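You operate a simulated robot arm through the tools that you are given. There is no shell and no other tool.

The job below is to be done with a simulated robot arm. You get a single attempt, and the scene is never put back.

TASK
Move the pump's plug to the blue socket and restart the pump.
Fine: stop the pump and turn the grey switch off first; blue switch on only once the plug is in; leave the other knobs.

The check looks at the end state, three seconds after you hand in, the way a careful person would. Anything else that was tipped, shoved, dropped, spilled or broken makes it a failure.

THE ROBOT
A 7-joint arm with a three-finger gripper, fixed in place. Base frame: the origin is on the floor under the middle of its stand, x ahead of it, y to its left, z up. Readings come in cm, degrees, newtons and seconds.
It reaches about 134.2 cm from its shoulder. Its first joint turns from -166.0 to 166.0 degrees. Payload 2.69 kg.
Tool frame: the origin (TCP) lies between the finger pads and is the grasp point; the fingertips stand 3 cm ahead of it; z points along the fingers, y is the line along which they close. The gripper opens to 12.8 cm; its body begins 11.7 cm behind the TCP.
Orientation is that of the tool frame in the base frame, as [roll, pitch, yaw] about the fixed x, y, z axes, in that order (R = Rz(yaw) Ry(pitch) Rx(roll)). With the fingers straight down and closing along the base's y, the tool's x points along the base's -x, its y along +y and its z along -z.

THE INTERFACE
- The arm moves only by the tool step_arm. Its argument "series" is a list of rows, each a list of 6 numbers: the shift along the tool's x, y, z in cm, then the turn, a rotation vector about the tool's x, y, z in degrees. In form: [[x, y, z, wx, wy, wz], ...]. A call has 1 to 20 rows; each row is the pose to reach, as a shift and turn from the pose commanded when the call began, along the tool's axes at that moment. "hand" is the closure, from 0 (fully open) to 1 (shut), set as the call begins (left out, the last holds). Rows are played at 5 a second. More than 5 cm and 8.6 degrees between two rows, or a gripper value outside its range, and nothing of the call is played. Where a pose cannot be reached the arm comes as near as it can. A force on the tool above 40 N (or 10 N above the force at the start of the call, whichever is more), or a blocked arm, ends the call early, and 0.2 s more pass. Each finger travels about 12.7 cm/s and halts on what it meets, pressing with about 24 N; the grip force reading is that of the motor and also rises with nothing between the fingers. The clock runs only during rows and for 0.2 s after the last one: add rows that repeat a pose to give the fingers time. The reply holds the time, the measured pose of the TCP, the force on the tool along the base axes, the opening and the grip force, in the units named above and with some noise, with the torque about the TCP (base axes, N m) and any sound that the robot's microphone picked up.
- Cameras (640 x 400 px; columns grow to the right, rows downward): "scene" is fixed at [40.04, 50, 134.26]; the picture's right is [-0.89, -0.47, 0.00], its down [-0.12, 0.23, -0.97] and it looks along [0.45, -0.86, -0.26] (base axes); focal length 214 px, centre (320, 200). "wrist" rides on the gripper at [5.8, 5.4, -13.1] in the tool frame; the picture's right is [-0.68, 0.74, 0.00], its down [-0.62, -0.57, -0.55] and it looks along [-0.40, -0.37, 0.84] (tool axes); focal length 234 px, centre (320, 200). There is no depth. A picture from a camera that has moved, and an enlarged one, comes with that camera's place and axes in the base frame and with its lens.
- get_image(camera): a new picture of that camera. The clock stands still meanwhile.
- slide_trunk(by): moves the trunk up (or, below 0, down) by that many cm; the arm rides with it, the base frame stays. It gives what a move gives, with no picture.
- close_up(camera, box): a new picture of the part [left, top, right, bottom] of that camera's present view, enlarged. The clock stands still meanwhile.
- close_job(): hands the job in; it is judged then, once.

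Nothing tells you positions but the pictures and the camera data. Unless the task says otherwise, let go and move clear before handing in.

The tools are called after "Emit:" as a command line: name --pt "numbers of a row" for each row, then --argument value for the rest, lists and objects as JSON in quotes. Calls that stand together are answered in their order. step_arm: Moves the arm, as the interface text tells. Its arguments: {"type":"object","properties":{"series":{"type":"array","items":{"type":"array","items":{"type":"number"}}},"hand":{"type":"number"}},"required":["series"]} The other tools are called the same way: slide_trunk (by) moves the trunk up or down; get_image (camera) takes a picture; close_up (camera, box) takes an enlarged picture of a part of a camera's view; close_job () hands the job in.

At the start:

```text
time_s: 0.0
ee_pos: [64.86, 17.06, 135.44]
orientation: [-180.0, 0.0, 180.0]
ft_force: [0.3, -0.2, -0.5]
wrist_torque: [0.02, 0.0, 0.0]
grip_width: 12.8
grip_force: 0.1
trunk travel left (down, up): [-15.0, 20.0]
```

scene: 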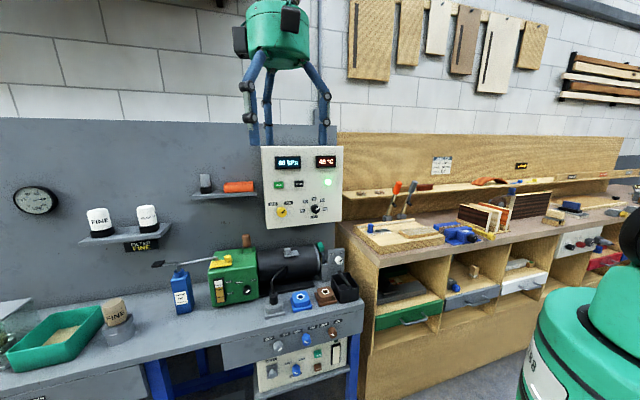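
wrist: 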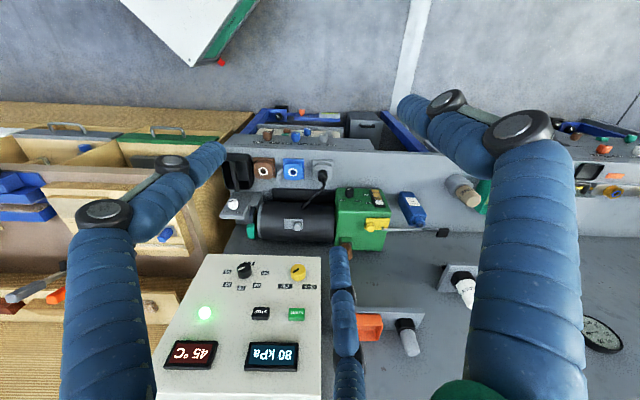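

I see a workbench with a pump (green/black), three sockets (grey, blue, brown) on the bench top, switches on the bench front, and a control panel standing behind or between. I'll take enlarged pictures before moving anything.

Emit:
close_up --camera "scene" --box '[190, 220, 390, 345]'

Emit:
close_up --camera "scene" --box '[220, 310, 380, 400]'

Emit:
close_up --camera "scene" --box '[240, 130, 360, 240]'

Emit:
close_up --camera "wrist" --box '[210, 90, 450, 250]'

```text
3.20 times, centred on (290, 282) of scene
camera zoom: at [40.04, 50.0, 134.26], right [-0.89, -0.47, 0.0], down [-0.12, 0.23, -0.97], along [0.45, -0.86, -0.26], focal length 686 px, centre (416, -64)
```

zoom: 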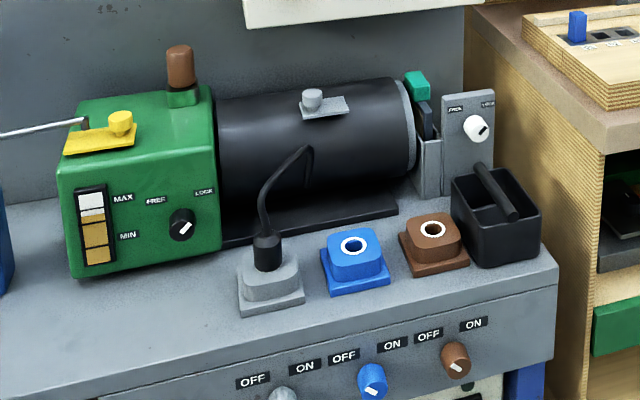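

```text
4.00 times, centred on (300, 355) of scene
camera zoom: at [40.04, 50.0, 134.26], right [-0.89, -0.47, 0.0], down [-0.12, 0.23, -0.97], along [0.45, -0.86, -0.26], focal length 858 px, centre (400, -420)
```

zoom: 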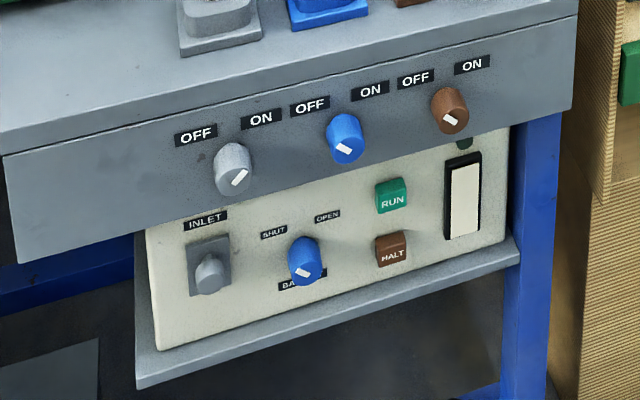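

```text
3.64 times, centred on (300, 185) of scene
camera zoom: at [40.04, 50.0, 134.26], right [-0.89, -0.47, 0.0], down [-0.12, 0.23, -0.97], along [0.45, -0.86, -0.26], focal length 780 px, centre (393, 254)
```

zoom: 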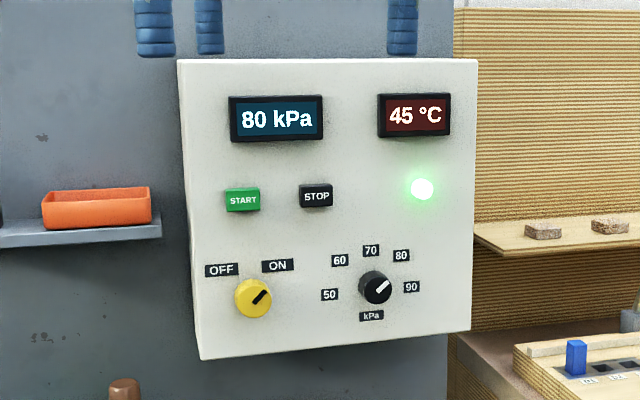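

```text
2.50 times, centred on (330, 170) of wrist
camera zoom: at [59.23, 22.46, 148.59], right [0.68, 0.74, 0.0], down [0.62, -0.57, 0.55], along [0.4, -0.37, -0.84], focal length 585 px, centre (295, 275)
```

zoom: 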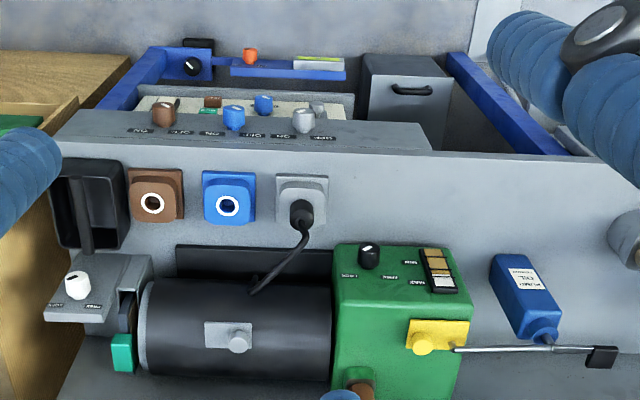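

The STOP/START panel hangs on the backboard, showing 80 kPa with its lamp lit. The socket switches are on the bench front, and a second panel with RUN/HALT sits below them. I'll tilt the hand toward the bench so the wrist camera can read the labels.

Emit:
step_arm --pt "0 0 0 5.4 -5.9 0" --pt "0 0 0 10.8 -11.8 0" --pt "0 0 0 16.2 -17.7 0" --pt "0 0 0 21.7 -23.6 0" --pt "0 0 0 27.1 -29.4 0" --pt "0 0 0 32.5 -35.3 0" --hand 0

Emit:
get_image --camera "wrist"

Emit:
get_image --camera "scene"

```text
time_s: 1.4
ee_pos: [64.87, 17.01, 135.44]
orientation: [-143.0, 33.3, -168.7]
ft_force: [0.5, 0.3, -1.1]
wrist_torque: [0.02, 0.04, -0.02]
grip_width: 12.79
grip_force: 0.0
trunk travel left (down, up): [-15.0, 20.0]
```

```text
taken
camera wrist: at [53.98, 27.25, 138.33], right [0.68, 0.74, 0.0], down [0.11, -0.1, 0.99], along [0.73, -0.67, -0.15], focal length 234 px, centre (320, 200)
```

wrist: 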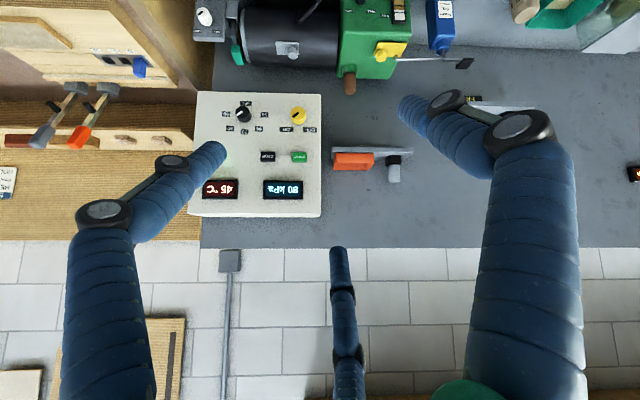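

```text
taken
```

scene: 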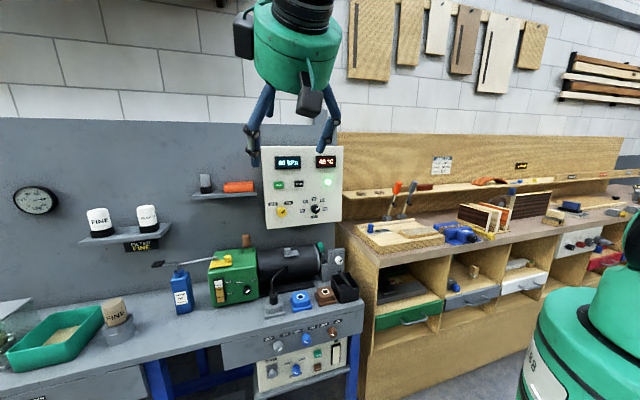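

The view confirms that the bench front runs along about [0.68, 0.74] and the wall lies toward [0.74, -0.68]. I'll lower the hand in front of the bench, well clear of it, to read the switches and the lower panel.

Emit:
step_arm --pt "2.98 1.75 3.04 0 0 0" --pt "5.96 3.51 6.07 0 0 0" --pt "8.95 5.26 9.11 0 0 0" --pt "11.93 7.02 12.15 0 0 0" --pt "14.91 8.77 15.18 0 0 0" --pt "17.89 10.53 18.22 0 0 0" --pt "20.87 12.28 21.25 0 0 0" --pt "23.85 14.04 24.29 0 0 0" --pt "26.84 15.79 27.33 0 0 0" --pt "29.82 17.55 30.36 0 0 0" --pt "32.8 19.3 33.4 0 0 0"

Emit:
get_image --camera "wrist"

Emit:
get_image --camera "scene"

```text
time_s: 3.8
ee_pos: [59.57, 11.45, 85.3]
orientation: [-143.1, 33.3, -168.8]
ft_force: [0.0, -0.1, 0.0]
wrist_torque: [0.03, 0.04, -0.02]
grip_width: 12.79
grip_force: 0.1
trunk travel left (down, up): [-15.0, 20.0]
```

```text
taken
camera wrist: at [48.68, 21.66, 88.36], right [0.68, 0.74, 0.0], down [0.11, -0.1, 0.99], along [0.73, -0.67, -0.15], focal length 234 px, centre (320, 200)
```

wrist: 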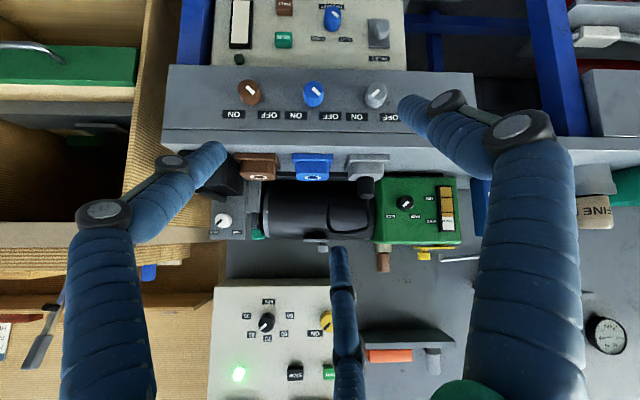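

```text
taken
```

scene: 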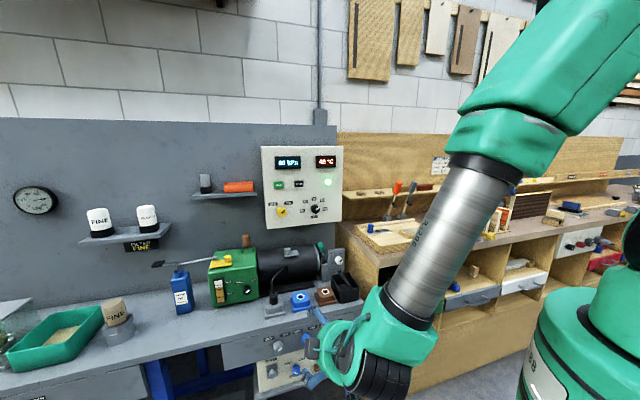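

Emit:
close_up --camera "wrist" --box '[160, 0, 480, 200]'

Emit:
close_up --camera "wrist" --box '[210, 60, 430, 140]'

Emit:
close_up --camera "wrist" --box '[210, 0, 420, 75]'

Emit:
close_up --camera "wrist" --box '[200, 140, 480, 280]'

Emit:
close_up --camera "wrist" --box '[200, 270, 400, 400]'

```text
2.00 times, centred on (320, 100) of wrist
camera zoom: at [48.68, 21.66, 88.36], right [0.68, 0.74, 0.0], down [0.11, -0.1, 0.99], along [0.73, -0.67, -0.15], focal length 468 px, centre (320, 400)
```

zoom: 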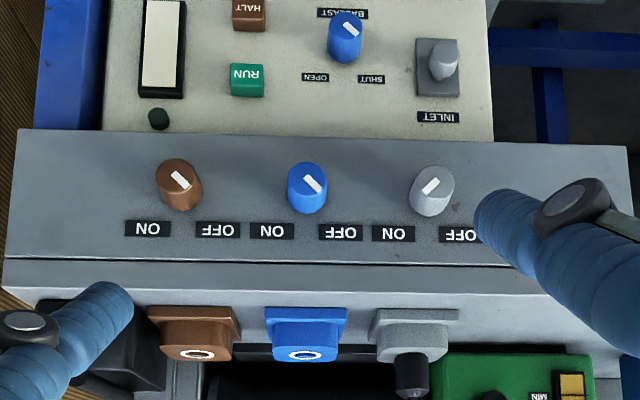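

```text
2.91 times, centred on (320, 100) of wrist
camera zoom: at [48.68, 21.66, 88.36], right [0.68, 0.74, 0.0], down [0.11, -0.1, 0.99], along [0.73, -0.67, -0.15], focal length 681 px, centre (320, 491)
```

zoom: 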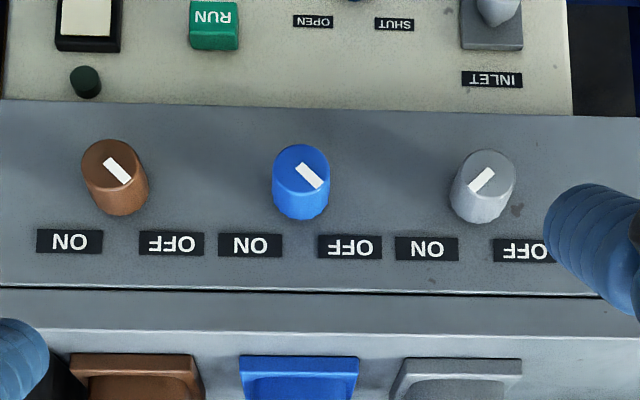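

```text
3.05 times, centred on (315, 38) of wrist
camera zoom: at [48.68, 21.66, 88.36], right [0.68, 0.74, 0.0], down [0.11, -0.1, 0.99], along [0.73, -0.67, -0.15], focal length 714 px, centre (335, 695)
```

zoom: 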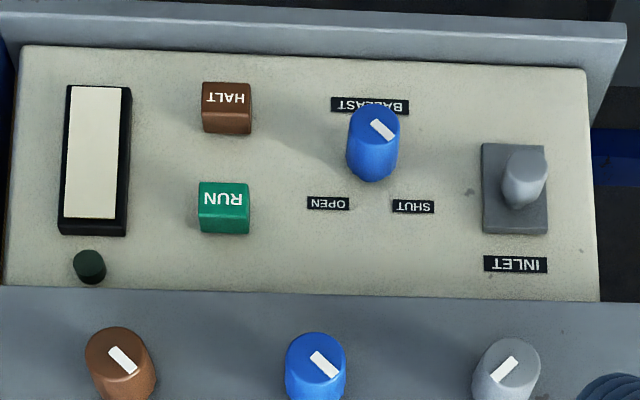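

```text
2.29 times, centred on (340, 210) of wrist
camera zoom: at [48.68, 21.66, 88.36], right [0.68, 0.74, 0.0], down [0.11, -0.1, 0.99], along [0.73, -0.67, -0.15], focal length 535 px, centre (274, 177)
```

zoom: 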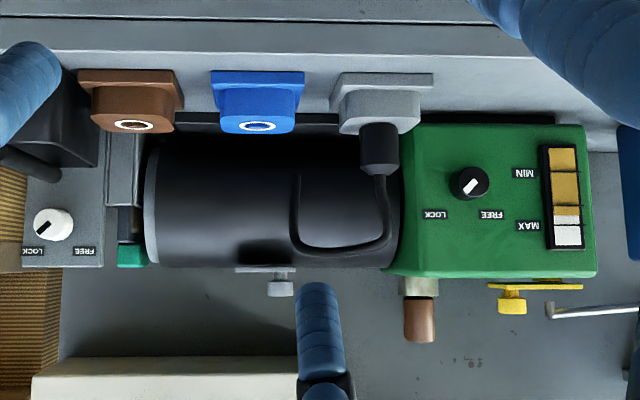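

```text
3.08 times, centred on (300, 335) of wrist
camera zoom: at [48.68, 21.66, 88.36], right [0.68, 0.74, 0.0], down [0.11, -0.1, 0.99], along [0.73, -0.67, -0.15], focal length 720 px, centre (382, -215)
```

zoom: 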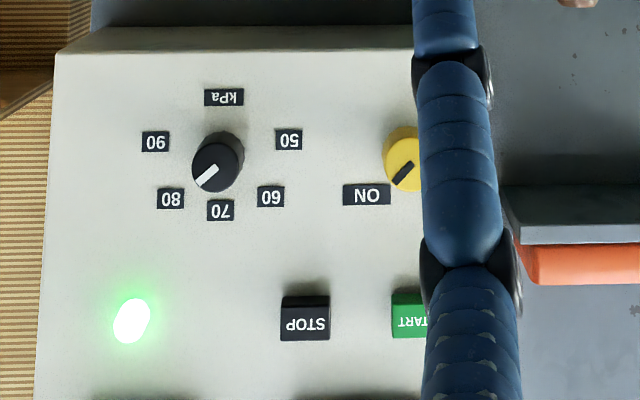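

The upper panel's lamp is lit and it reads 80 kPa, so I take it as the running pump's panel. The RUN/HALT panel below is dark. The grey switch is ON, blue and brown are OFF. I estimate STOP at about 43 cm along the bench, 78.6 cm deep and 118 cm high, so I'll close the fingers, level the hand and line up in front of it at a distance.

Emit:
step_arm --pt "-2.04 -2.95 -3.16 4.06 -4.42 0" --pt "-4.09 -5.9 -6.31 8.12 -8.83 0" --pt "-6.13 -8.85 -9.47 12.19 -13.25 0" --pt "-8.17 -11.8 -12.63 16.25 -17.66 0" --pt "-10.21 -14.75 -15.79 20.31 -22.08 0" --pt "-12.26 -17.7 -18.94 24.37 -26.5 0" --pt "-14.3 -20.65 -22.1 28.43 -30.9 0" --hand 1

Emit:
get_image --camera "wrist"

Emit:
get_image --camera "scene"

```text
time_s: 5.4
ee_pos: [55.51, 7.33, 118.46]
orientation: [-89.9, 47.3, -132.6]
ft_force: [0.2, 0.1, 0.0]
wrist_torque: [-0.03, -0.01, 0.02]
grip_width: 0.23
grip_force: 24.0
trunk travel left (down, up): [-15.0, 20.0]
```

```text
taken
camera wrist: at [46.1, 16.22, 110.69], right [0.68, 0.74, 0.0], down [-0.4, 0.37, 0.84], along [0.62, -0.56, 0.55], focal length 234 px, centre (320, 200)
```

wrist: 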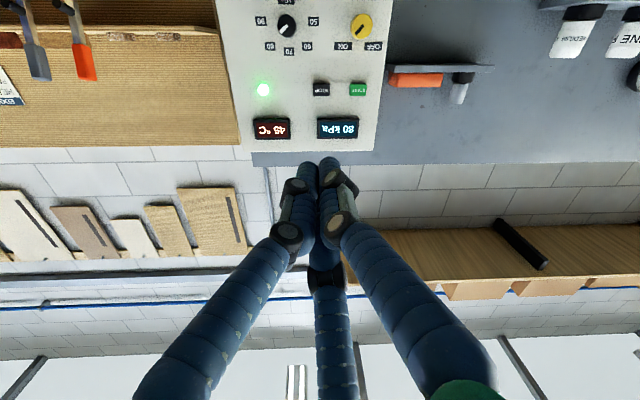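

```text
taken
```

scene: 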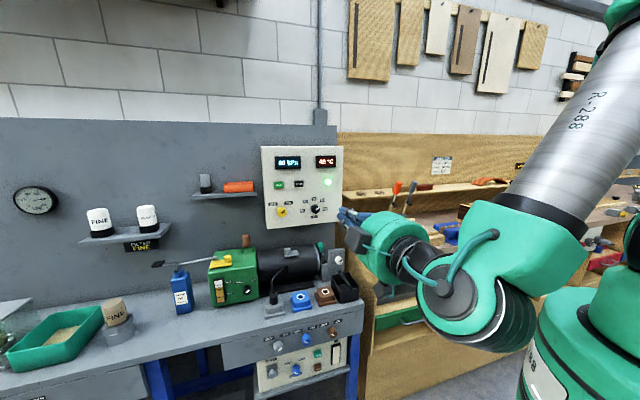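

The hand is level and lined up with STOP at about (43.3, 78.6, 117.9). I'll move forward to about 3 to 4 cm short of the button and check the alignment.

Emit:
step_arm --pt "0.02 0.08 4.4 0 0 0" --pt "0.03 0.15 8.8 0 0 0" --pt "0.05 0.23 13.2 0 0 0" --pt "0.07 0.3 17.6 0 0 0" --pt "0.08 0.38 22.0 0 0 0" --pt "0.1 0.45 26.4 0 0 0" --pt "0.12 0.53 30.8 0 0 0" --pt "0.13 0.6 35.0 0 0 0"

Emit:
get_image --camera "wrist"

Emit:
get_image --camera "scene"

```text
time_s: 7.2
ee_pos: [81.64, -16.23, 118.11]
orientation: [-90.1, 47.5, -132.6]
ft_force: [0.4, -0.6, -0.2]
wrist_torque: [0.01, 0.01, -0.02]
grip_width: 0.22
grip_force: 24.2
trunk travel left (down, up): [-15.0, 20.0]
```

```text
taken
camera wrist: at [72.09, -7.38, 110.15], right [0.68, 0.74, 0.0], down [-0.4, 0.37, 0.84], along [0.62, -0.57, 0.55], focal length 234 px, centre (320, 200)
```

wrist: 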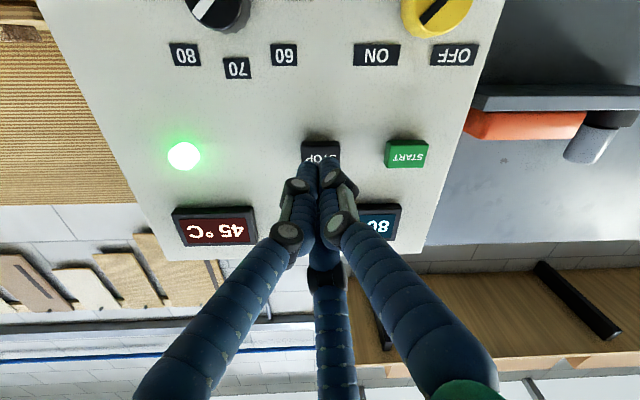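

```text
taken
```

scene: 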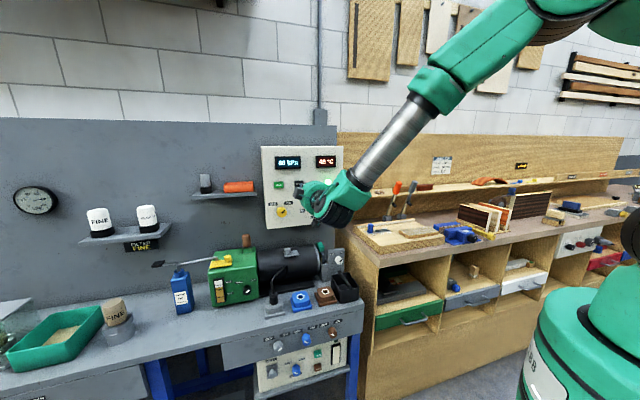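

The closed fingertips are in front of STOP, about 4 cm away. I'll move in carefully and watch the force.

Emit:
step_arm --pt "0 0 1.5 0 0 0" --pt "0 0 3.0 0 0 0" --pt "0 0 3.6 0 0 0" --pt "0 0 4.0 0 0 0"

Emit:
get_image --camera "wrist"

```text
time_s: 8.2
ee_pos: [84.57, -18.94, 117.77]
orientation: [-90.1, 47.4, -132.7]
ft_force: [-0.4, 0.0, 0.7]
wrist_torque: [-0.04, -0.02, -0.03]
grip_width: 0.2
grip_force: 24.2
trunk travel left (down, up): [-15.0, 20.0]
```

```text
taken
camera wrist: at [75.16, -10.03, 110.01], right [0.68, 0.74, 0.0], down [-0.4, 0.37, 0.84], along [0.62, -0.57, 0.55], focal length 234 px, centre (320, 200)
```

wrist: 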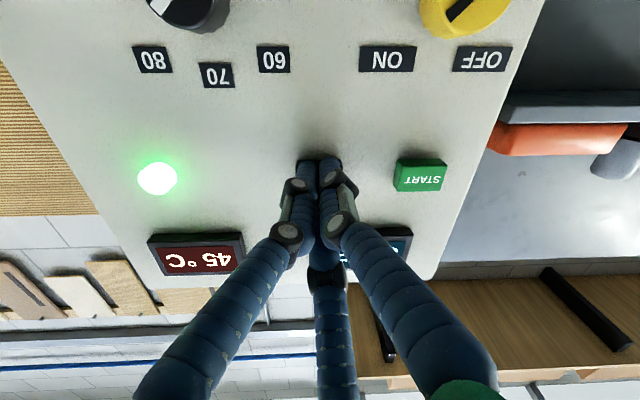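

The fingertips are right at the button face with no force yet. I'll press a little further in small increments.

Emit:
step_arm --pt "-0.3 -0.27 0.2 0 0 0" --pt "-0.3 -0.27 0.5 0 0 0" --pt "-0.3 -0.27 0.8 0 0 0"

Emit:
get_image --camera "wrist"

```text
time_s: 9.0
ee_pos: [85.12, -19.43, 118.23]
orientation: [-90.0, 47.2, -132.5]
ft_force: [-9.7, 11.7, 0.9]
wrist_torque: [-0.02, -0.04, -0.17]
grip_width: 0.22
grip_force: 23.8
trunk travel left (down, up): [-15.0, 20.0]
heard: click
```

```text
taken
camera wrist: at [75.65, -10.49, 110.43], right [0.68, 0.74, 0.0], down [-0.4, 0.37, 0.84], along [0.62, -0.57, 0.55], focal length 234 px, centre (320, 200)
```

wrist: 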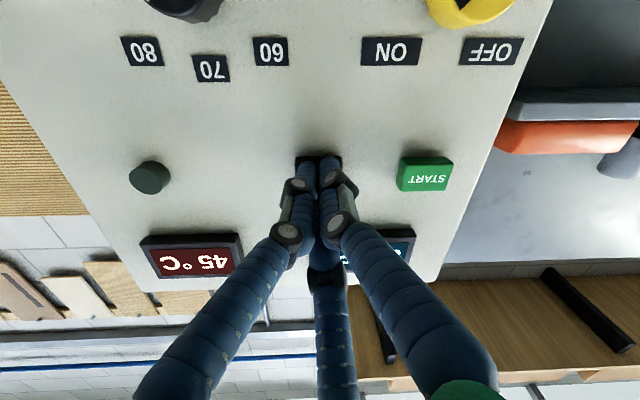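

The click was heard and the lamp went out, so the pump is stopped. I'll back straight off.

Emit:
step_arm --pt "0 0 -2 0 0 0" --pt "0 0 -6 0 0 0" --pt "0 0 -10.8 0 0 0" --pt "0 0 -15.6 0 0 0" --pt "0 0 -20.4 0 0 0" --pt "0 0 -25.2 0 0 0" --pt "0 0 -30 0 0 0" --pt "0 0 -34.8 0 0 0" --pt "0 0 -39 0 0 0"

Emit:
get_image --camera "wrist"

Emit:
close_up --camera "scene" --box '[200, 130, 380, 320]'

```text
time_s: 11.0
ee_pos: [56.24, 7.04, 118.18]
orientation: [-90.1, 47.5, -132.6]
ft_force: [0.5, 0.3, 0.5]
wrist_torque: [0.01, -0.02, 0.01]
grip_width: 0.21
grip_force: 24.6
trunk travel left (down, up): [-15.0, 20.0]
```

```text
taken
camera wrist: at [46.77, 15.92, 110.27], right [0.68, 0.74, 0.0], down [-0.4, 0.37, 0.84], along [0.62, -0.57, 0.55], focal length 234 px, centre (320, 200)
```

wrist: 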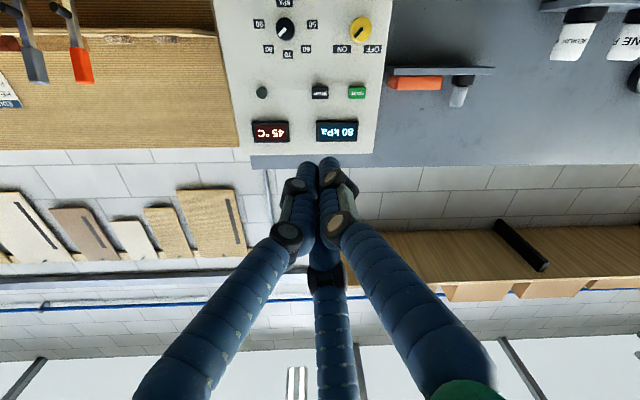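

```text
2.11 times, centred on (290, 225) of scene
camera zoom: at [40.04, 50.0, 134.26], right [-0.89, -0.47, 0.0], down [-0.12, 0.23, -0.97], along [0.45, -0.86, -0.26], focal length 452 px, centre (383, 147)
```

zoom: 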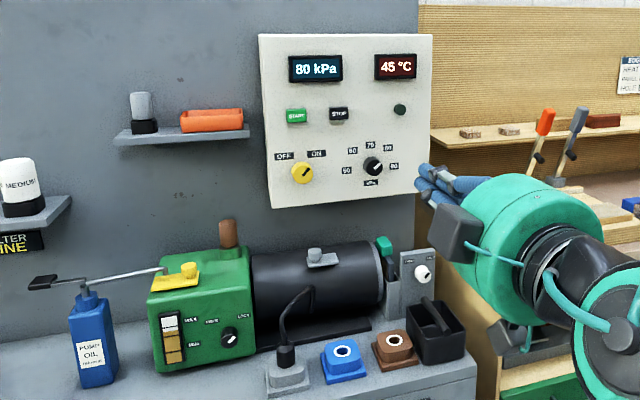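

The lamp is out on the pump's panel. Next is the grey switch at about (57.7, 55.4, 65.4) in bench coordinates. I'll bring the hand down in front of it at a distance, rolled 45° so that turning to OFF has room.

Emit:
step_arm --pt "2.42 3.87 0.25 0 0 3.75" --pt "4.85 7.73 0.5 0 0 7.5" --pt "7.27 11.6 0.75 0 0 11.25" --pt "9.69 15.46 1.0 0 0 15" --pt "12.11 19.33 1.25 0 0 18.75" --pt "14.54 23.2 1.5 0 0 22.5" --pt "16.96 27.06 1.75 0 0 26.25" --pt "19.38 30.93 2.0 0 0 30" --pt "21.8 34.79 2.25 0 0 33.75" --pt "24.23 38.66 2.5 0 0 37.5" --pt "26.65 42.52 2.75 0 0 41.25" --pt "29.07 46.39 3.0 0 0 45" --hand 0.4

Emit:
get_image --camera "wrist"

Emit:
get_image --camera "scene"

```text
time_s: 13.6
ee_pos: [68.61, 15.49, 65.6]
orientation: [90.2, 87.5, 47.3]
ft_force: [-0.7, -0.1, 0.5]
wrist_torque: [0.07, 0.07, 0.03]
grip_width: 7.69
grip_force: 0.0
trunk travel left (down, up): [-15.0, 20.0]
```

```text
taken
camera wrist: at [62.89, 28.52, 60.1], right [0.48, 0.52, 0.71], down [-0.8, -0.06, 0.59], along [0.35, -0.85, 0.39], focal length 234 px, centre (320, 200)
```

wrist: 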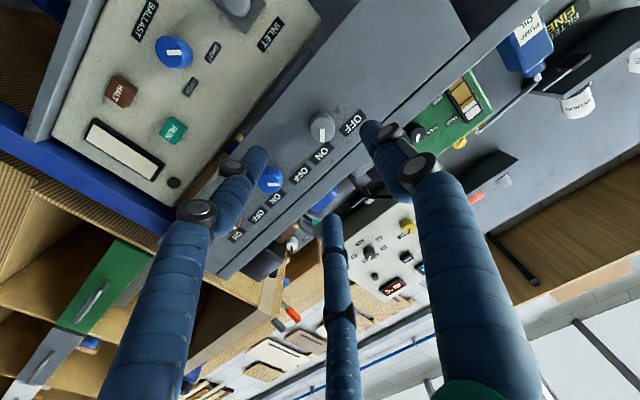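

```text
taken
```

scene: 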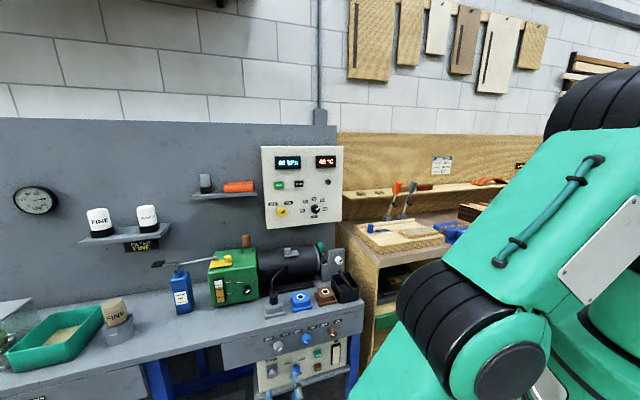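

Emit:
close_up --camera "wrist" --box '[240, 80, 400, 180]'

```text
4.00 times, centred on (320, 130) of wrist
camera zoom: at [62.89, 28.52, 60.1], right [0.48, 0.52, 0.71], down [-0.8, -0.06, 0.59], along [0.35, -0.85, 0.39], focal length 937 px, centre (320, 480)
```

zoom: 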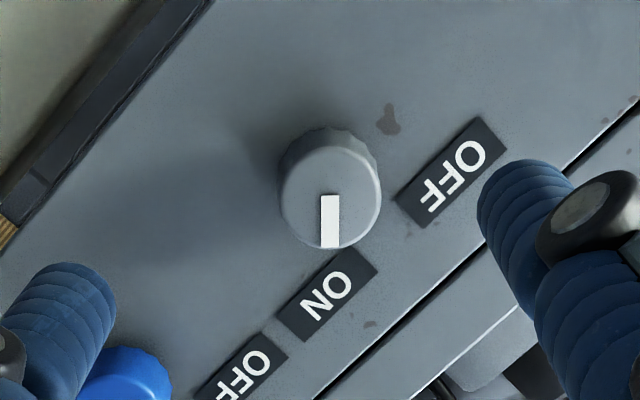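

The pointer sits at ON and the knob is centred at about (57.9, 55.4, 66). I'll move closer with the fingers half open.

Emit:
step_arm --pt "-0.1 0.05 3.5 0 0 0" --pt "-0.2 0.1 7.0 0 0 0" --pt "-0.3 0.15 10.0 0 0 0"

Emit:
get_image --camera "wrist"

Emit:
get_image --camera "scene"

```text
time_s: 14.4
ee_pos: [75.86, 8.87, 65.9]
orientation: [90.2, 87.6, 47.5]
ft_force: [-0.9, -0.9, -0.7]
wrist_torque: [-0.02, 0.01, 0.01]
grip_width: 7.69
grip_force: 0.1
trunk travel left (down, up): [-15.0, 20.0]
```

```text
taken
camera wrist: at [70.16, 21.97, 60.35], right [0.48, 0.52, 0.71], down [-0.8, -0.06, 0.59], along [0.35, -0.85, 0.39], focal length 234 px, centre (320, 200)
```

wrist: 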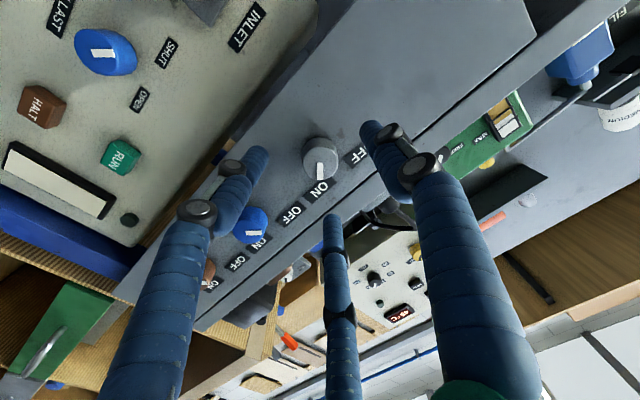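

```text
taken
```

scene: 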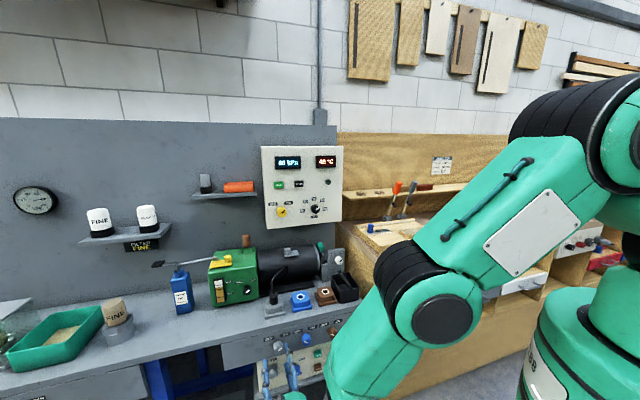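

Emit:
close_up --camera "wrist" --box '[240, 100, 400, 200]'

```text
4.00 times, centred on (320, 150) of wrist
camera zoom: at [70.16, 21.97, 60.35], right [0.48, 0.52, 0.71], down [-0.8, -0.06, 0.59], along [0.35, -0.85, 0.39], focal length 937 px, centre (320, 400)
```

zoom: 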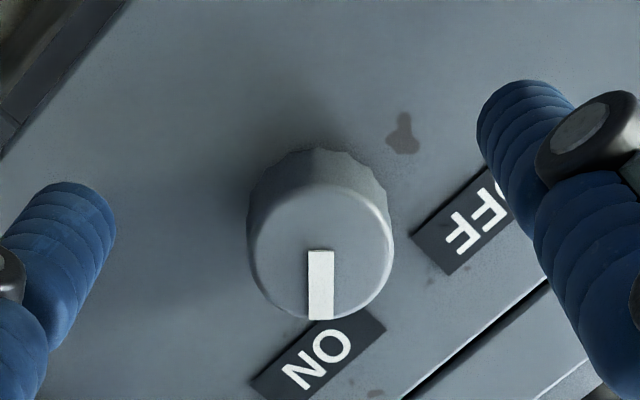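

The knob sits on the tool axis. I'll ease forward until the fingertips straddle it.

Emit:
step_arm --pt "-0.1 0 1.2 0 0 0" --pt "-0.1 0 2.2 0 0 0" --pt "-0.1 0 3.0 0 0 0"

Emit:
close_up --camera "wrist" --box '[220, 80, 420, 240]'

Emit:
close_up --camera "scene" --box '[220, 300, 380, 400]'

```text
time_s: 15.2
ee_pos: [78.11, 6.85, 65.81]
orientation: [90.4, 87.7, 47.8]
ft_force: [-0.2, -0.4, 0.2]
wrist_torque: [-0.02, 0.01, -0.03]
grip_width: 7.69
grip_force: 0.1
trunk travel left (down, up): [-15.0, 20.0]
```

```text
2.50 times, centred on (320, 160) of wrist
camera zoom: at [72.46, 19.92, 60.37], right [0.48, 0.52, 0.71], down [-0.8, -0.06, 0.59], along [0.35, -0.85, 0.39], focal length 585 px, centre (320, 300)
```

zoom: 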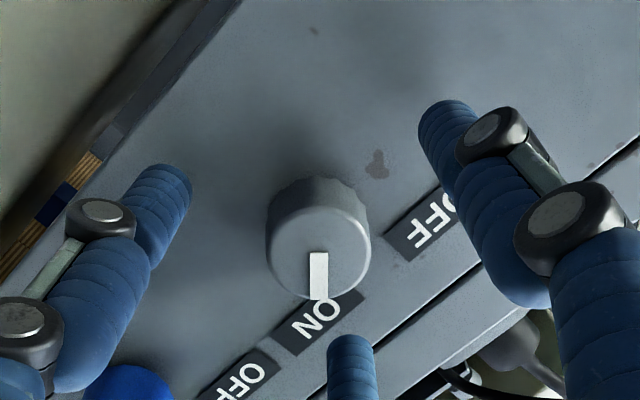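

```text
4.00 times, centred on (300, 350) of scene
camera zoom: at [40.04, 50.0, 134.26], right [-0.89, -0.47, 0.0], down [-0.12, 0.23, -0.97], along [0.45, -0.86, -0.26], focal length 858 px, centre (400, -400)
```

zoom: 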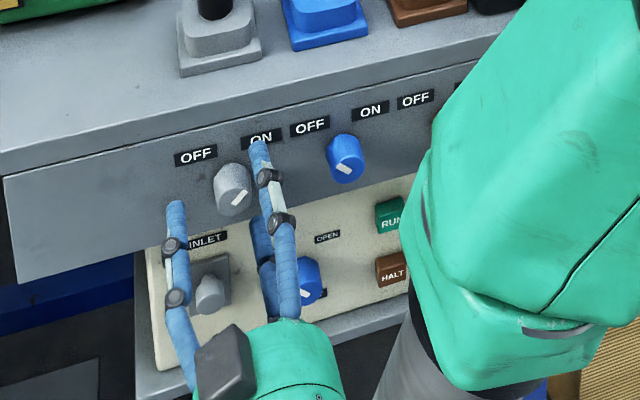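

The fingertips straddle the grey knob with about 1 cm of overlap. I'll close on it.

Emit:
step_arm --pt "0 0 0 0 0 0" --pt "0 0 0 0 0 0" --pt "0 0 0 0 0 0" --pt "0 0 0 0 0 0" --hand 1

Emit:
close_up --camera "wrist" --box '[220, 80, 420, 240]'

```text
time_s: 16.2
ee_pos: [78.06, 6.73, 66.0]
orientation: [89.2, 87.6, 46.6]
ft_force: [-4.0, -14.9, 17.2]
wrist_torque: [-0.39, -0.4, -0.48]
grip_width: 3.27
grip_force: 24.4
trunk travel left (down, up): [-15.0, 20.0]
```

```text
2.50 times, centred on (320, 160) of wrist
camera zoom: at [72.45, 19.87, 60.47], right [0.48, 0.52, 0.71], down [-0.8, -0.06, 0.59], along [0.35, -0.85, 0.39], focal length 585 px, centre (320, 300)
```

zoom: 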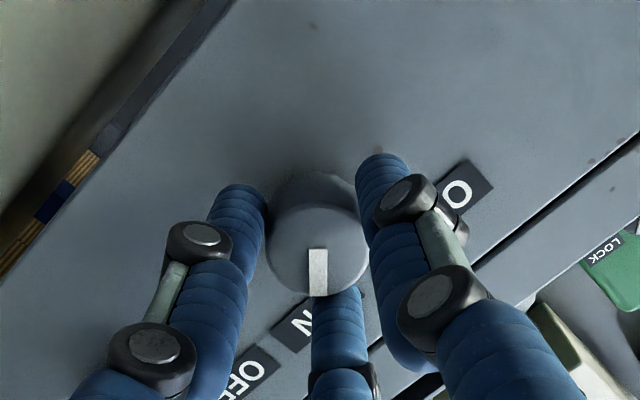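

The grip is on the knob (3.27 cm), but there is a sideways force, so the hand is slightly off-centre. I'll nudge toward the knob's centre and re-check.

Emit:
step_arm --pt "-0.15 -0.12 0 0 0 0" --pt "-0.3 -0.22 0 0 0 0" --pt "-0.3 -0.22 0 0 0 0"

```text
time_s: 17.0
ee_pos: [78.04, 6.59, 66.11]
orientation: [94.6, 87.8, 52.1]
ft_force: [5.7, 2.7, -13.9]
wrist_torque: [0.48, 0.49, 0.34]
grip_width: 3.14
grip_force: 45.0
trunk travel left (down, up): [-15.0, 20.0]
```

Emit:
step_arm --pt "0.13 0.06 0 0 0 0" --pt "0.13 0.06 0 0 0 0"

```text
time_s: 17.6
ee_pos: [78.01, 6.67, 66.01]
orientation: [91.5, 87.7, 48.9]
ft_force: [-7.4, 9.2, -9.6]
wrist_torque: [0.28, 0.3, -0.11]
grip_width: 3.14
grip_force: 44.9
trunk travel left (down, up): [-15.0, 20.0]
```

The forces are acceptable. I'll turn toward OFF, which is counter-clockwise seen from the front, doing half the turn first.

Emit:
step_arm --pt "0 0 0 0 0 -7.5" --pt "0 0 0 0 0 -15" --pt "0 0 0 0 0 -22.5" --pt "0 0 0 0 0 -30" --pt "0 0 0 0 0 -37.5" --pt "0 0 0 0 0 -45"

Emit:
close_up --camera "wrist" --box '[220, 80, 420, 240]'

```text
time_s: 19.0
ee_pos: [78.05, 6.71, 65.89]
orientation: [-90.1, 47.2, -132.7]
ft_force: [-4.6, 5.3, -9.4]
wrist_torque: [0.58, 0.53, -0.04]
grip_width: 3.12
grip_force: 45.5
trunk travel left (down, up): [-15.0, 20.0]
```

```text
2.50 times, centred on (320, 160) of wrist
camera zoom: at [68.5, 15.6, 58.17], right [0.68, 0.74, 0.0], down [-0.4, 0.37, 0.84], along [0.62, -0.56, 0.55], focal length 585 px, centre (320, 300)
```

zoom: 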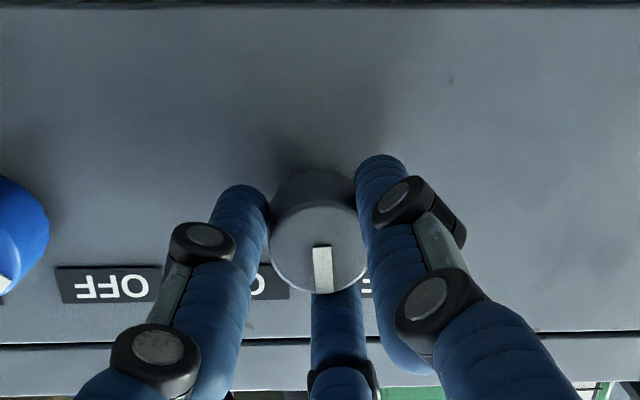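

The knob follows the hand and now points straight up. I'll turn the remaining half to OFF.

Emit:
step_arm --pt "0 0 0 0 0 -7.5" --pt "0 0 0 0 0 -15" --pt "0 0 0 0 0 -22.5" --pt "0 0 0 0 0 -30" --pt "0 0 0 0 0 -37.5" --pt "0 0 0 0 0 -45"

Emit:
close_up --camera "wrist" --box '[220, 80, 420, 240]'

```text
time_s: 20.4
ee_pos: [77.99, 6.65, 66.07]
orientation: [-90.1, 2.2, -132.6]
ft_force: [-0.3, 3.4, -12.1]
wrist_torque: [0.83, 0.11, -0.31]
grip_width: 3.13
grip_force: 45.1
trunk travel left (down, up): [-15.0, 20.0]
```

```text
2.50 times, centred on (320, 160) of wrist
camera zoom: at [64.73, 11.47, 60.55], right [0.48, 0.52, -0.71], down [0.0, 0.81, 0.59], along [0.88, -0.28, 0.39], focal length 585 px, centre (320, 300)
```

zoom: 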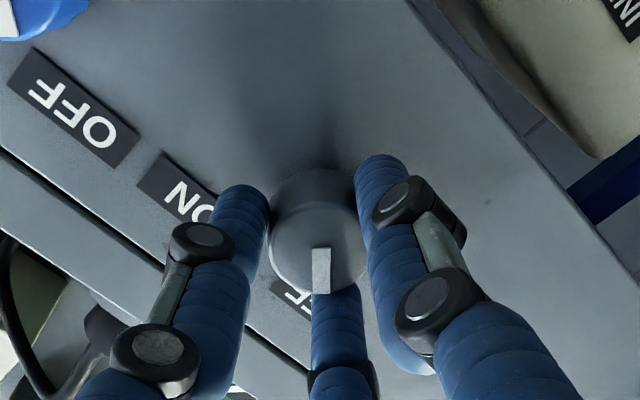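

The pointer now faces OFF. I'll open the fingers and back straight out.

Emit:
step_arm --pt "0 0 0 0 0 0" --pt "0 0 0 0 0 0" --pt "0 0 -0.5 0 0 0" --pt "0 0 -3 0 0 0" --pt "0 0 -6 0 0 0" --pt "0 0 -10 0 0 0" --pt "0 0 -14 0 0 0" --hand 0.4

Emit:
close_up --camera "wrist" --box '[180, 40, 460, 215]'

Emit:
get_image --camera "scene"

```text
time_s: 22.0
ee_pos: [67.7, 16.09, 66.08]
orientation: [-90.0, 2.4, -132.6]
ft_force: [0.0, -1.1, -0.3]
wrist_torque: [-0.01, -0.01, 0.02]
grip_width: 7.7
grip_force: 0.1
trunk travel left (down, up): [-15.0, 20.0]
```

```text
2.29 times, centred on (320, 128) of wrist
camera zoom: at [54.43, 20.95, 60.55], right [0.48, 0.52, -0.71], down [0.0, 0.81, 0.59], along [0.88, -0.28, 0.39], focal length 535 px, centre (320, 366)
```

zoom: 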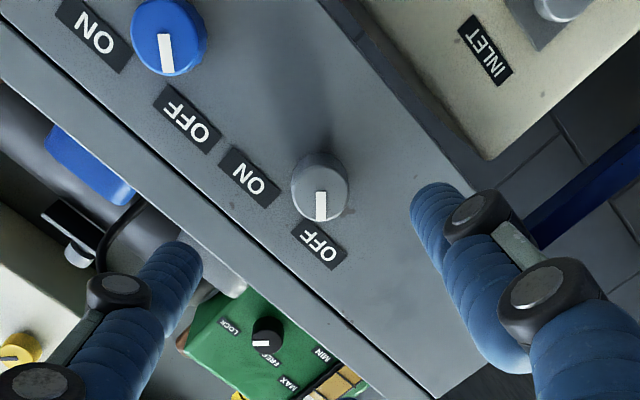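

```text
taken
```

scene: 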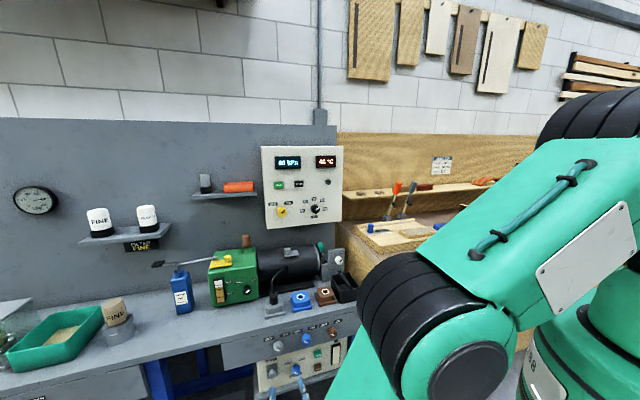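

Grey is at OFF, with blue and brown untouched at OFF. Now the plug, which stands in the grey socket at about (57.5, 63.5) with its top near z 81.5. I'll lift the hand clear in front of the bench and turn the fingers down.

Emit:
step_arm --pt "-0.14 -3.33 0 -7.49 0.32 0" --pt "-0.28 -6.66 0 -14.98 0.63 0" --pt "-0.42 -9.99 0 -22.48 0.95 0" --pt "-0.56 -13.32 0 -29.97 1.26 0" --pt "-0.7 -16.65 0 -37.46 1.58 0" --pt "-0.84 -19.98 0 -44.95 1.89 0" --pt "-0.98 -23.31 0 -52.45 2.21 0" --pt "-1.12 -26.64 0 -59.94 2.52 0" --pt "-1.26 -29.97 0 -67.43 2.84 0" --pt "-1.4 -33.3 0 -74.92 3.15 0" --pt "-1.54 -36.63 0 -82.42 3.47 0" --pt "-1.68 -39.96 0 -89.9 3.78 0"

Emit:
get_image --camera "wrist"

Emit:
get_image --camera "scene"

```text
time_s: 24.6
ee_pos: [67.99, 16.18, 106.09]
orientation: [180.0, 0.0, -135.0]
ft_force: [0.3, -0.3, -0.5]
wrist_torque: [0.01, 0.0, 0.0]
grip_width: 7.7
grip_force: 0.1
trunk travel left (down, up): [-15.0, 20.0]
```

```text
taken
camera wrist: at [60.17, 15.91, 119.3], right [-0.04, 1.0, 0.0], down [0.84, 0.04, 0.55], along [0.55, 0.02, -0.84], focal length 234 px, centre (320, 200)
```

wrist: 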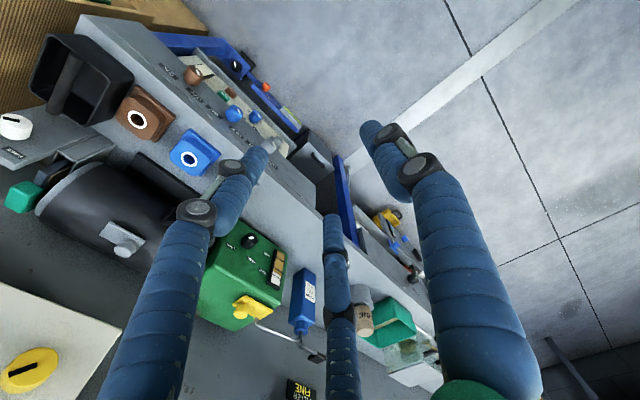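

```text
taken
```

scene: 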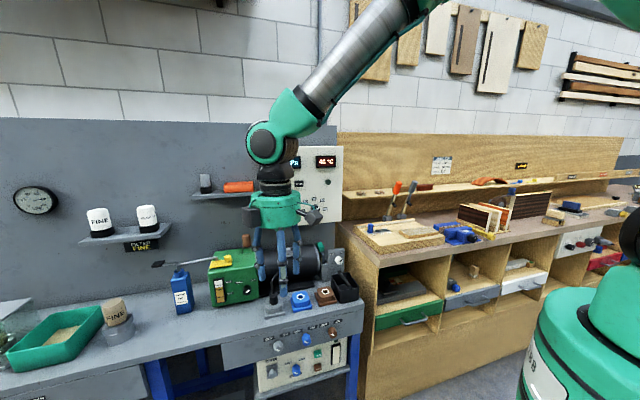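

The hand points down with the cord gap facing the pump. I'll move over the plug at a safe height and look.

Emit:
step_arm --pt "-0.12 -4.07 0 0 0 0" --pt "-0.24 -8.13 0 0 0 0" --pt "-0.36 -12.2 0 0 0 0" --pt "-0.48 -16.27 0 0 0 0" --pt "-0.61 -20.33 0 0 0 0" --pt "-0.73 -24.4 0 0 0 0"

Emit:
get_image --camera "wrist"

Emit:
close_up --camera "scene" --box '[190, 180, 390, 330]'

```text
time_s: 26.0
ee_pos: [85.67, -0.59, 106.17]
orientation: [-179.9, -0.1, -135.0]
ft_force: [-0.1, -0.3, -0.3]
wrist_torque: [-0.03, -0.04, 0.0]
grip_width: 7.7
grip_force: 0.0
trunk travel left (down, up): [-15.0, 20.0]
```

```text
taken
camera wrist: at [77.9, -0.9, 119.35], right [-0.04, 1.0, 0.0], down [0.84, 0.04, 0.55], along [0.55, 0.02, -0.84], focal length 234 px, centre (320, 200)
```

wrist: 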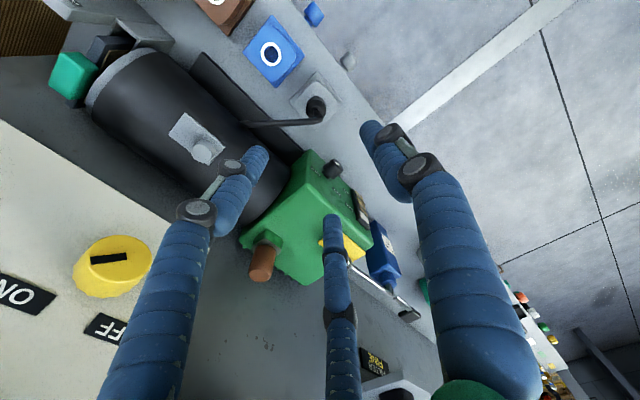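

```text
2.67 times, centred on (290, 255) of scene
camera zoom: at [40.04, 50.0, 134.26], right [-0.89, -0.47, 0.0], down [-0.12, 0.23, -0.97], along [0.45, -0.86, -0.26], focal length 572 px, centre (400, 53)
```

zoom: 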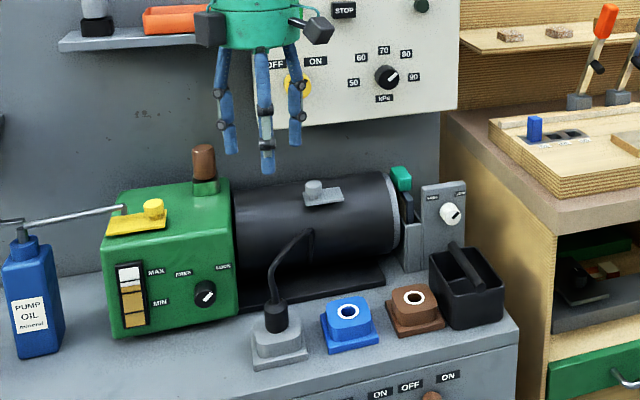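

Emit:
close_up --camera "wrist" --box '[220, 0, 380, 160]'

```text
2.50 times, centred on (300, 80) of wrist
camera zoom: at [77.9, -0.9, 119.35], right [-0.04, 1.0, 0.0], down [0.84, 0.04, 0.55], along [0.55, 0.02, -0.84], focal length 585 px, centre (370, 500)
```

zoom: 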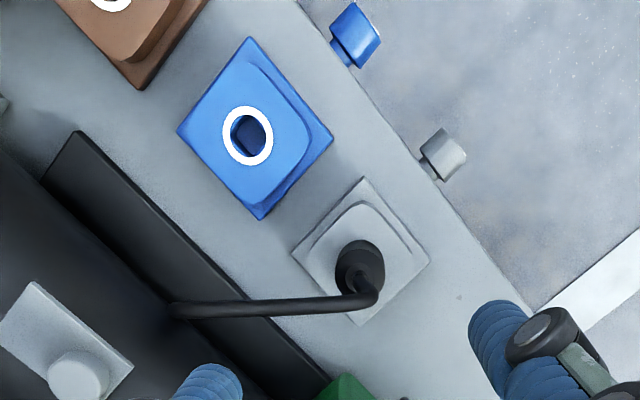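

From here I place the plug at about (57.3, 64.0) and the blue hole at about (47.3, 63.7), with the cord running back and to the right between the two rear fingers. I'll descend part way and re-check.

Emit:
step_arm --pt "0.04 -0.13 4 0 0 1.25" --pt "0.08 -0.25 8 0 0 2.5" --pt "0.12 -0.38 11 0 0 3.75" --pt "0.16 -0.5 14 0 0 5"

Emit:
get_image --camera "wrist"

Emit:
close_up --camera "scene" --box '[210, 210, 370, 320]'

```text
time_s: 27.0
ee_pos: [85.66, -1.16, 92.35]
orientation: [-179.9, -0.1, -140.0]
ft_force: [0.4, -0.5, 1.0]
wrist_torque: [0.02, -0.02, 0.03]
grip_width: 7.68
grip_force: 0.0
trunk travel left (down, up): [-15.0, 20.0]
```

```text
taken
camera wrist: at [77.94, -0.62, 105.53], right [0.05, 1.0, 0.0], down [0.83, -0.04, 0.55], along [0.55, -0.03, -0.84], focal length 234 px, centre (320, 200)
```

wrist: 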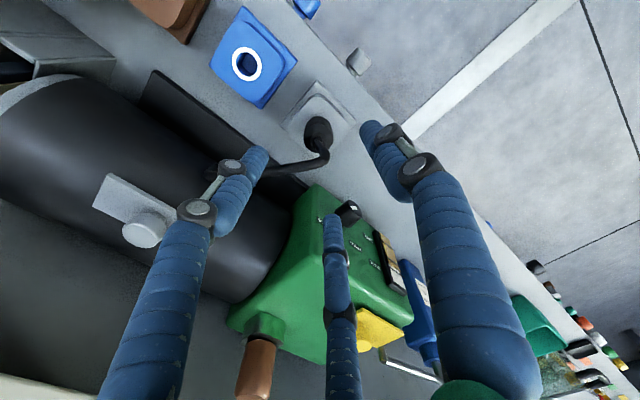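

```text
3.64 times, centred on (290, 265) of scene
camera zoom: at [40.04, 50.0, 134.26], right [-0.89, -0.47, 0.0], down [-0.12, 0.23, -0.97], along [0.45, -0.86, -0.26], focal length 780 px, centre (429, -36)
```

zoom: 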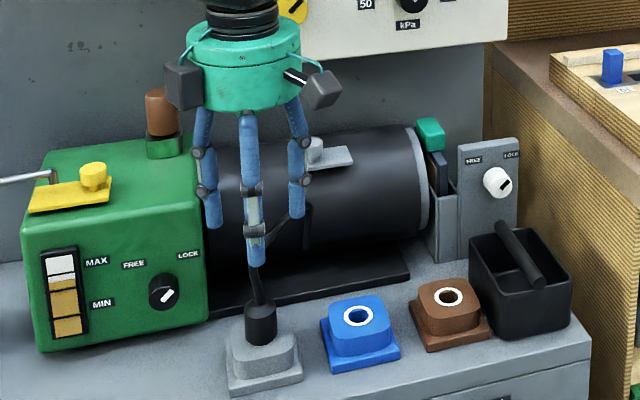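

Emit:
close_up --camera "wrist" --box '[220, 60, 420, 200]'

```text
2.86 times, centred on (320, 130) of wrist
camera zoom: at [77.94, -0.62, 105.53], right [0.05, 1.0, 0.0], down [0.83, -0.04, 0.55], along [0.55, -0.03, -0.84], focal length 669 px, centre (320, 400)
```

zoom: 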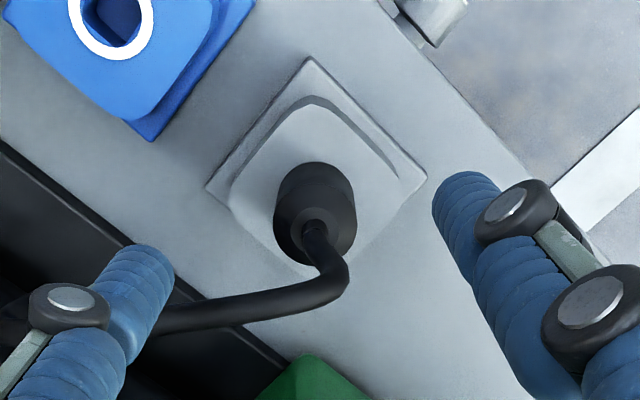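

Alignment is within a few millimetres. I'll descend with a small correction until the fingertips surround the plug.

Emit:
step_arm --pt "-0.06 -0.1 2.5 0 0 0" --pt "-0.12 -0.2 5 0 0 0" --pt "-0.15 -0.25 7.5 0 0 0" --pt "-0.15 -0.25 9.5 0 0 0"

Emit:
get_image --camera "wrist"

Emit:
close_up --camera "scene" --box '[210, 220, 370, 320]'

```text
time_s: 28.0
ee_pos: [85.96, -1.08, 82.38]
orientation: [180.0, 0.0, -139.9]
ft_force: [-0.2, 0.0, 0.5]
wrist_torque: [0.03, 0.03, -0.03]
grip_width: 7.67
grip_force: 0.0
trunk travel left (down, up): [-15.0, 20.0]
```

```text
taken
camera wrist: at [78.17, -0.63, 95.77], right [0.05, 1.0, 0.0], down [0.84, -0.04, 0.55], along [0.55, -0.03, -0.84], focal length 234 px, centre (320, 200)
```

wrist: 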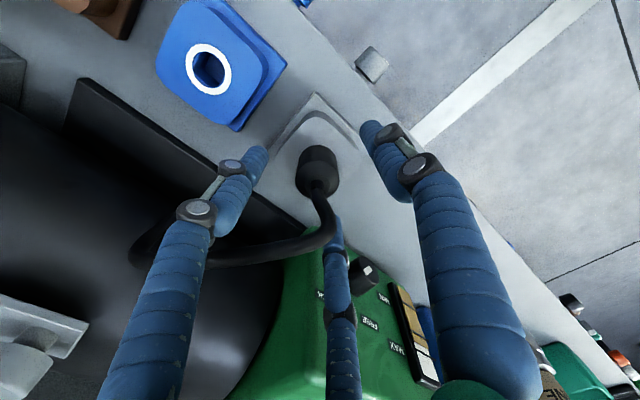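

```text
4.00 times, centred on (290, 270) of scene
camera zoom: at [40.04, 50.0, 134.26], right [-0.89, -0.47, 0.0], down [-0.12, 0.23, -0.97], along [0.45, -0.86, -0.26], focal length 858 px, centre (440, -80)
```

zoom: 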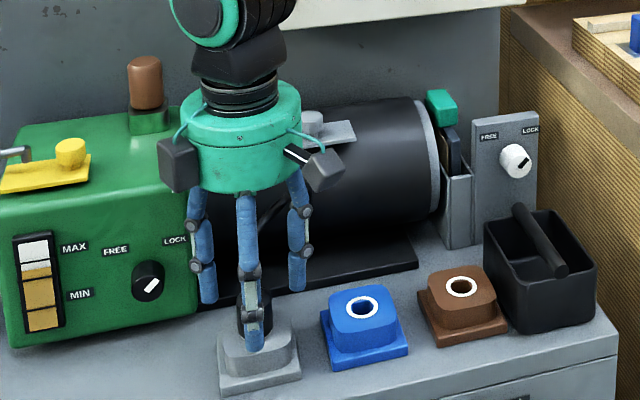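

Emit:
close_up --camera "wrist" --box '[240, 90, 400, 250]'

```text
2.50 times, centred on (320, 170) of wrist
camera zoom: at [78.17, -0.63, 95.77], right [0.05, 1.0, 0.0], down [0.84, -0.04, 0.55], along [0.55, -0.03, -0.84], focal length 585 px, centre (320, 275)
```

zoom: 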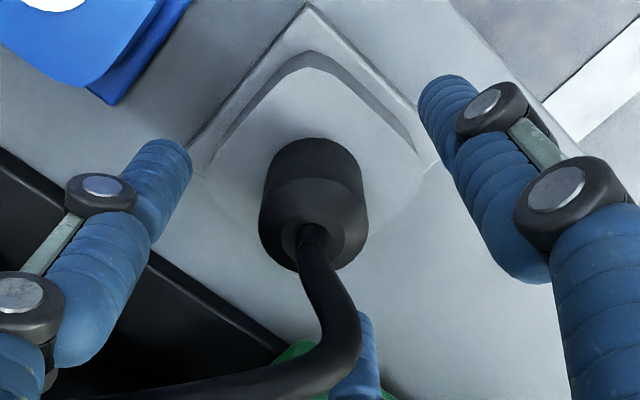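

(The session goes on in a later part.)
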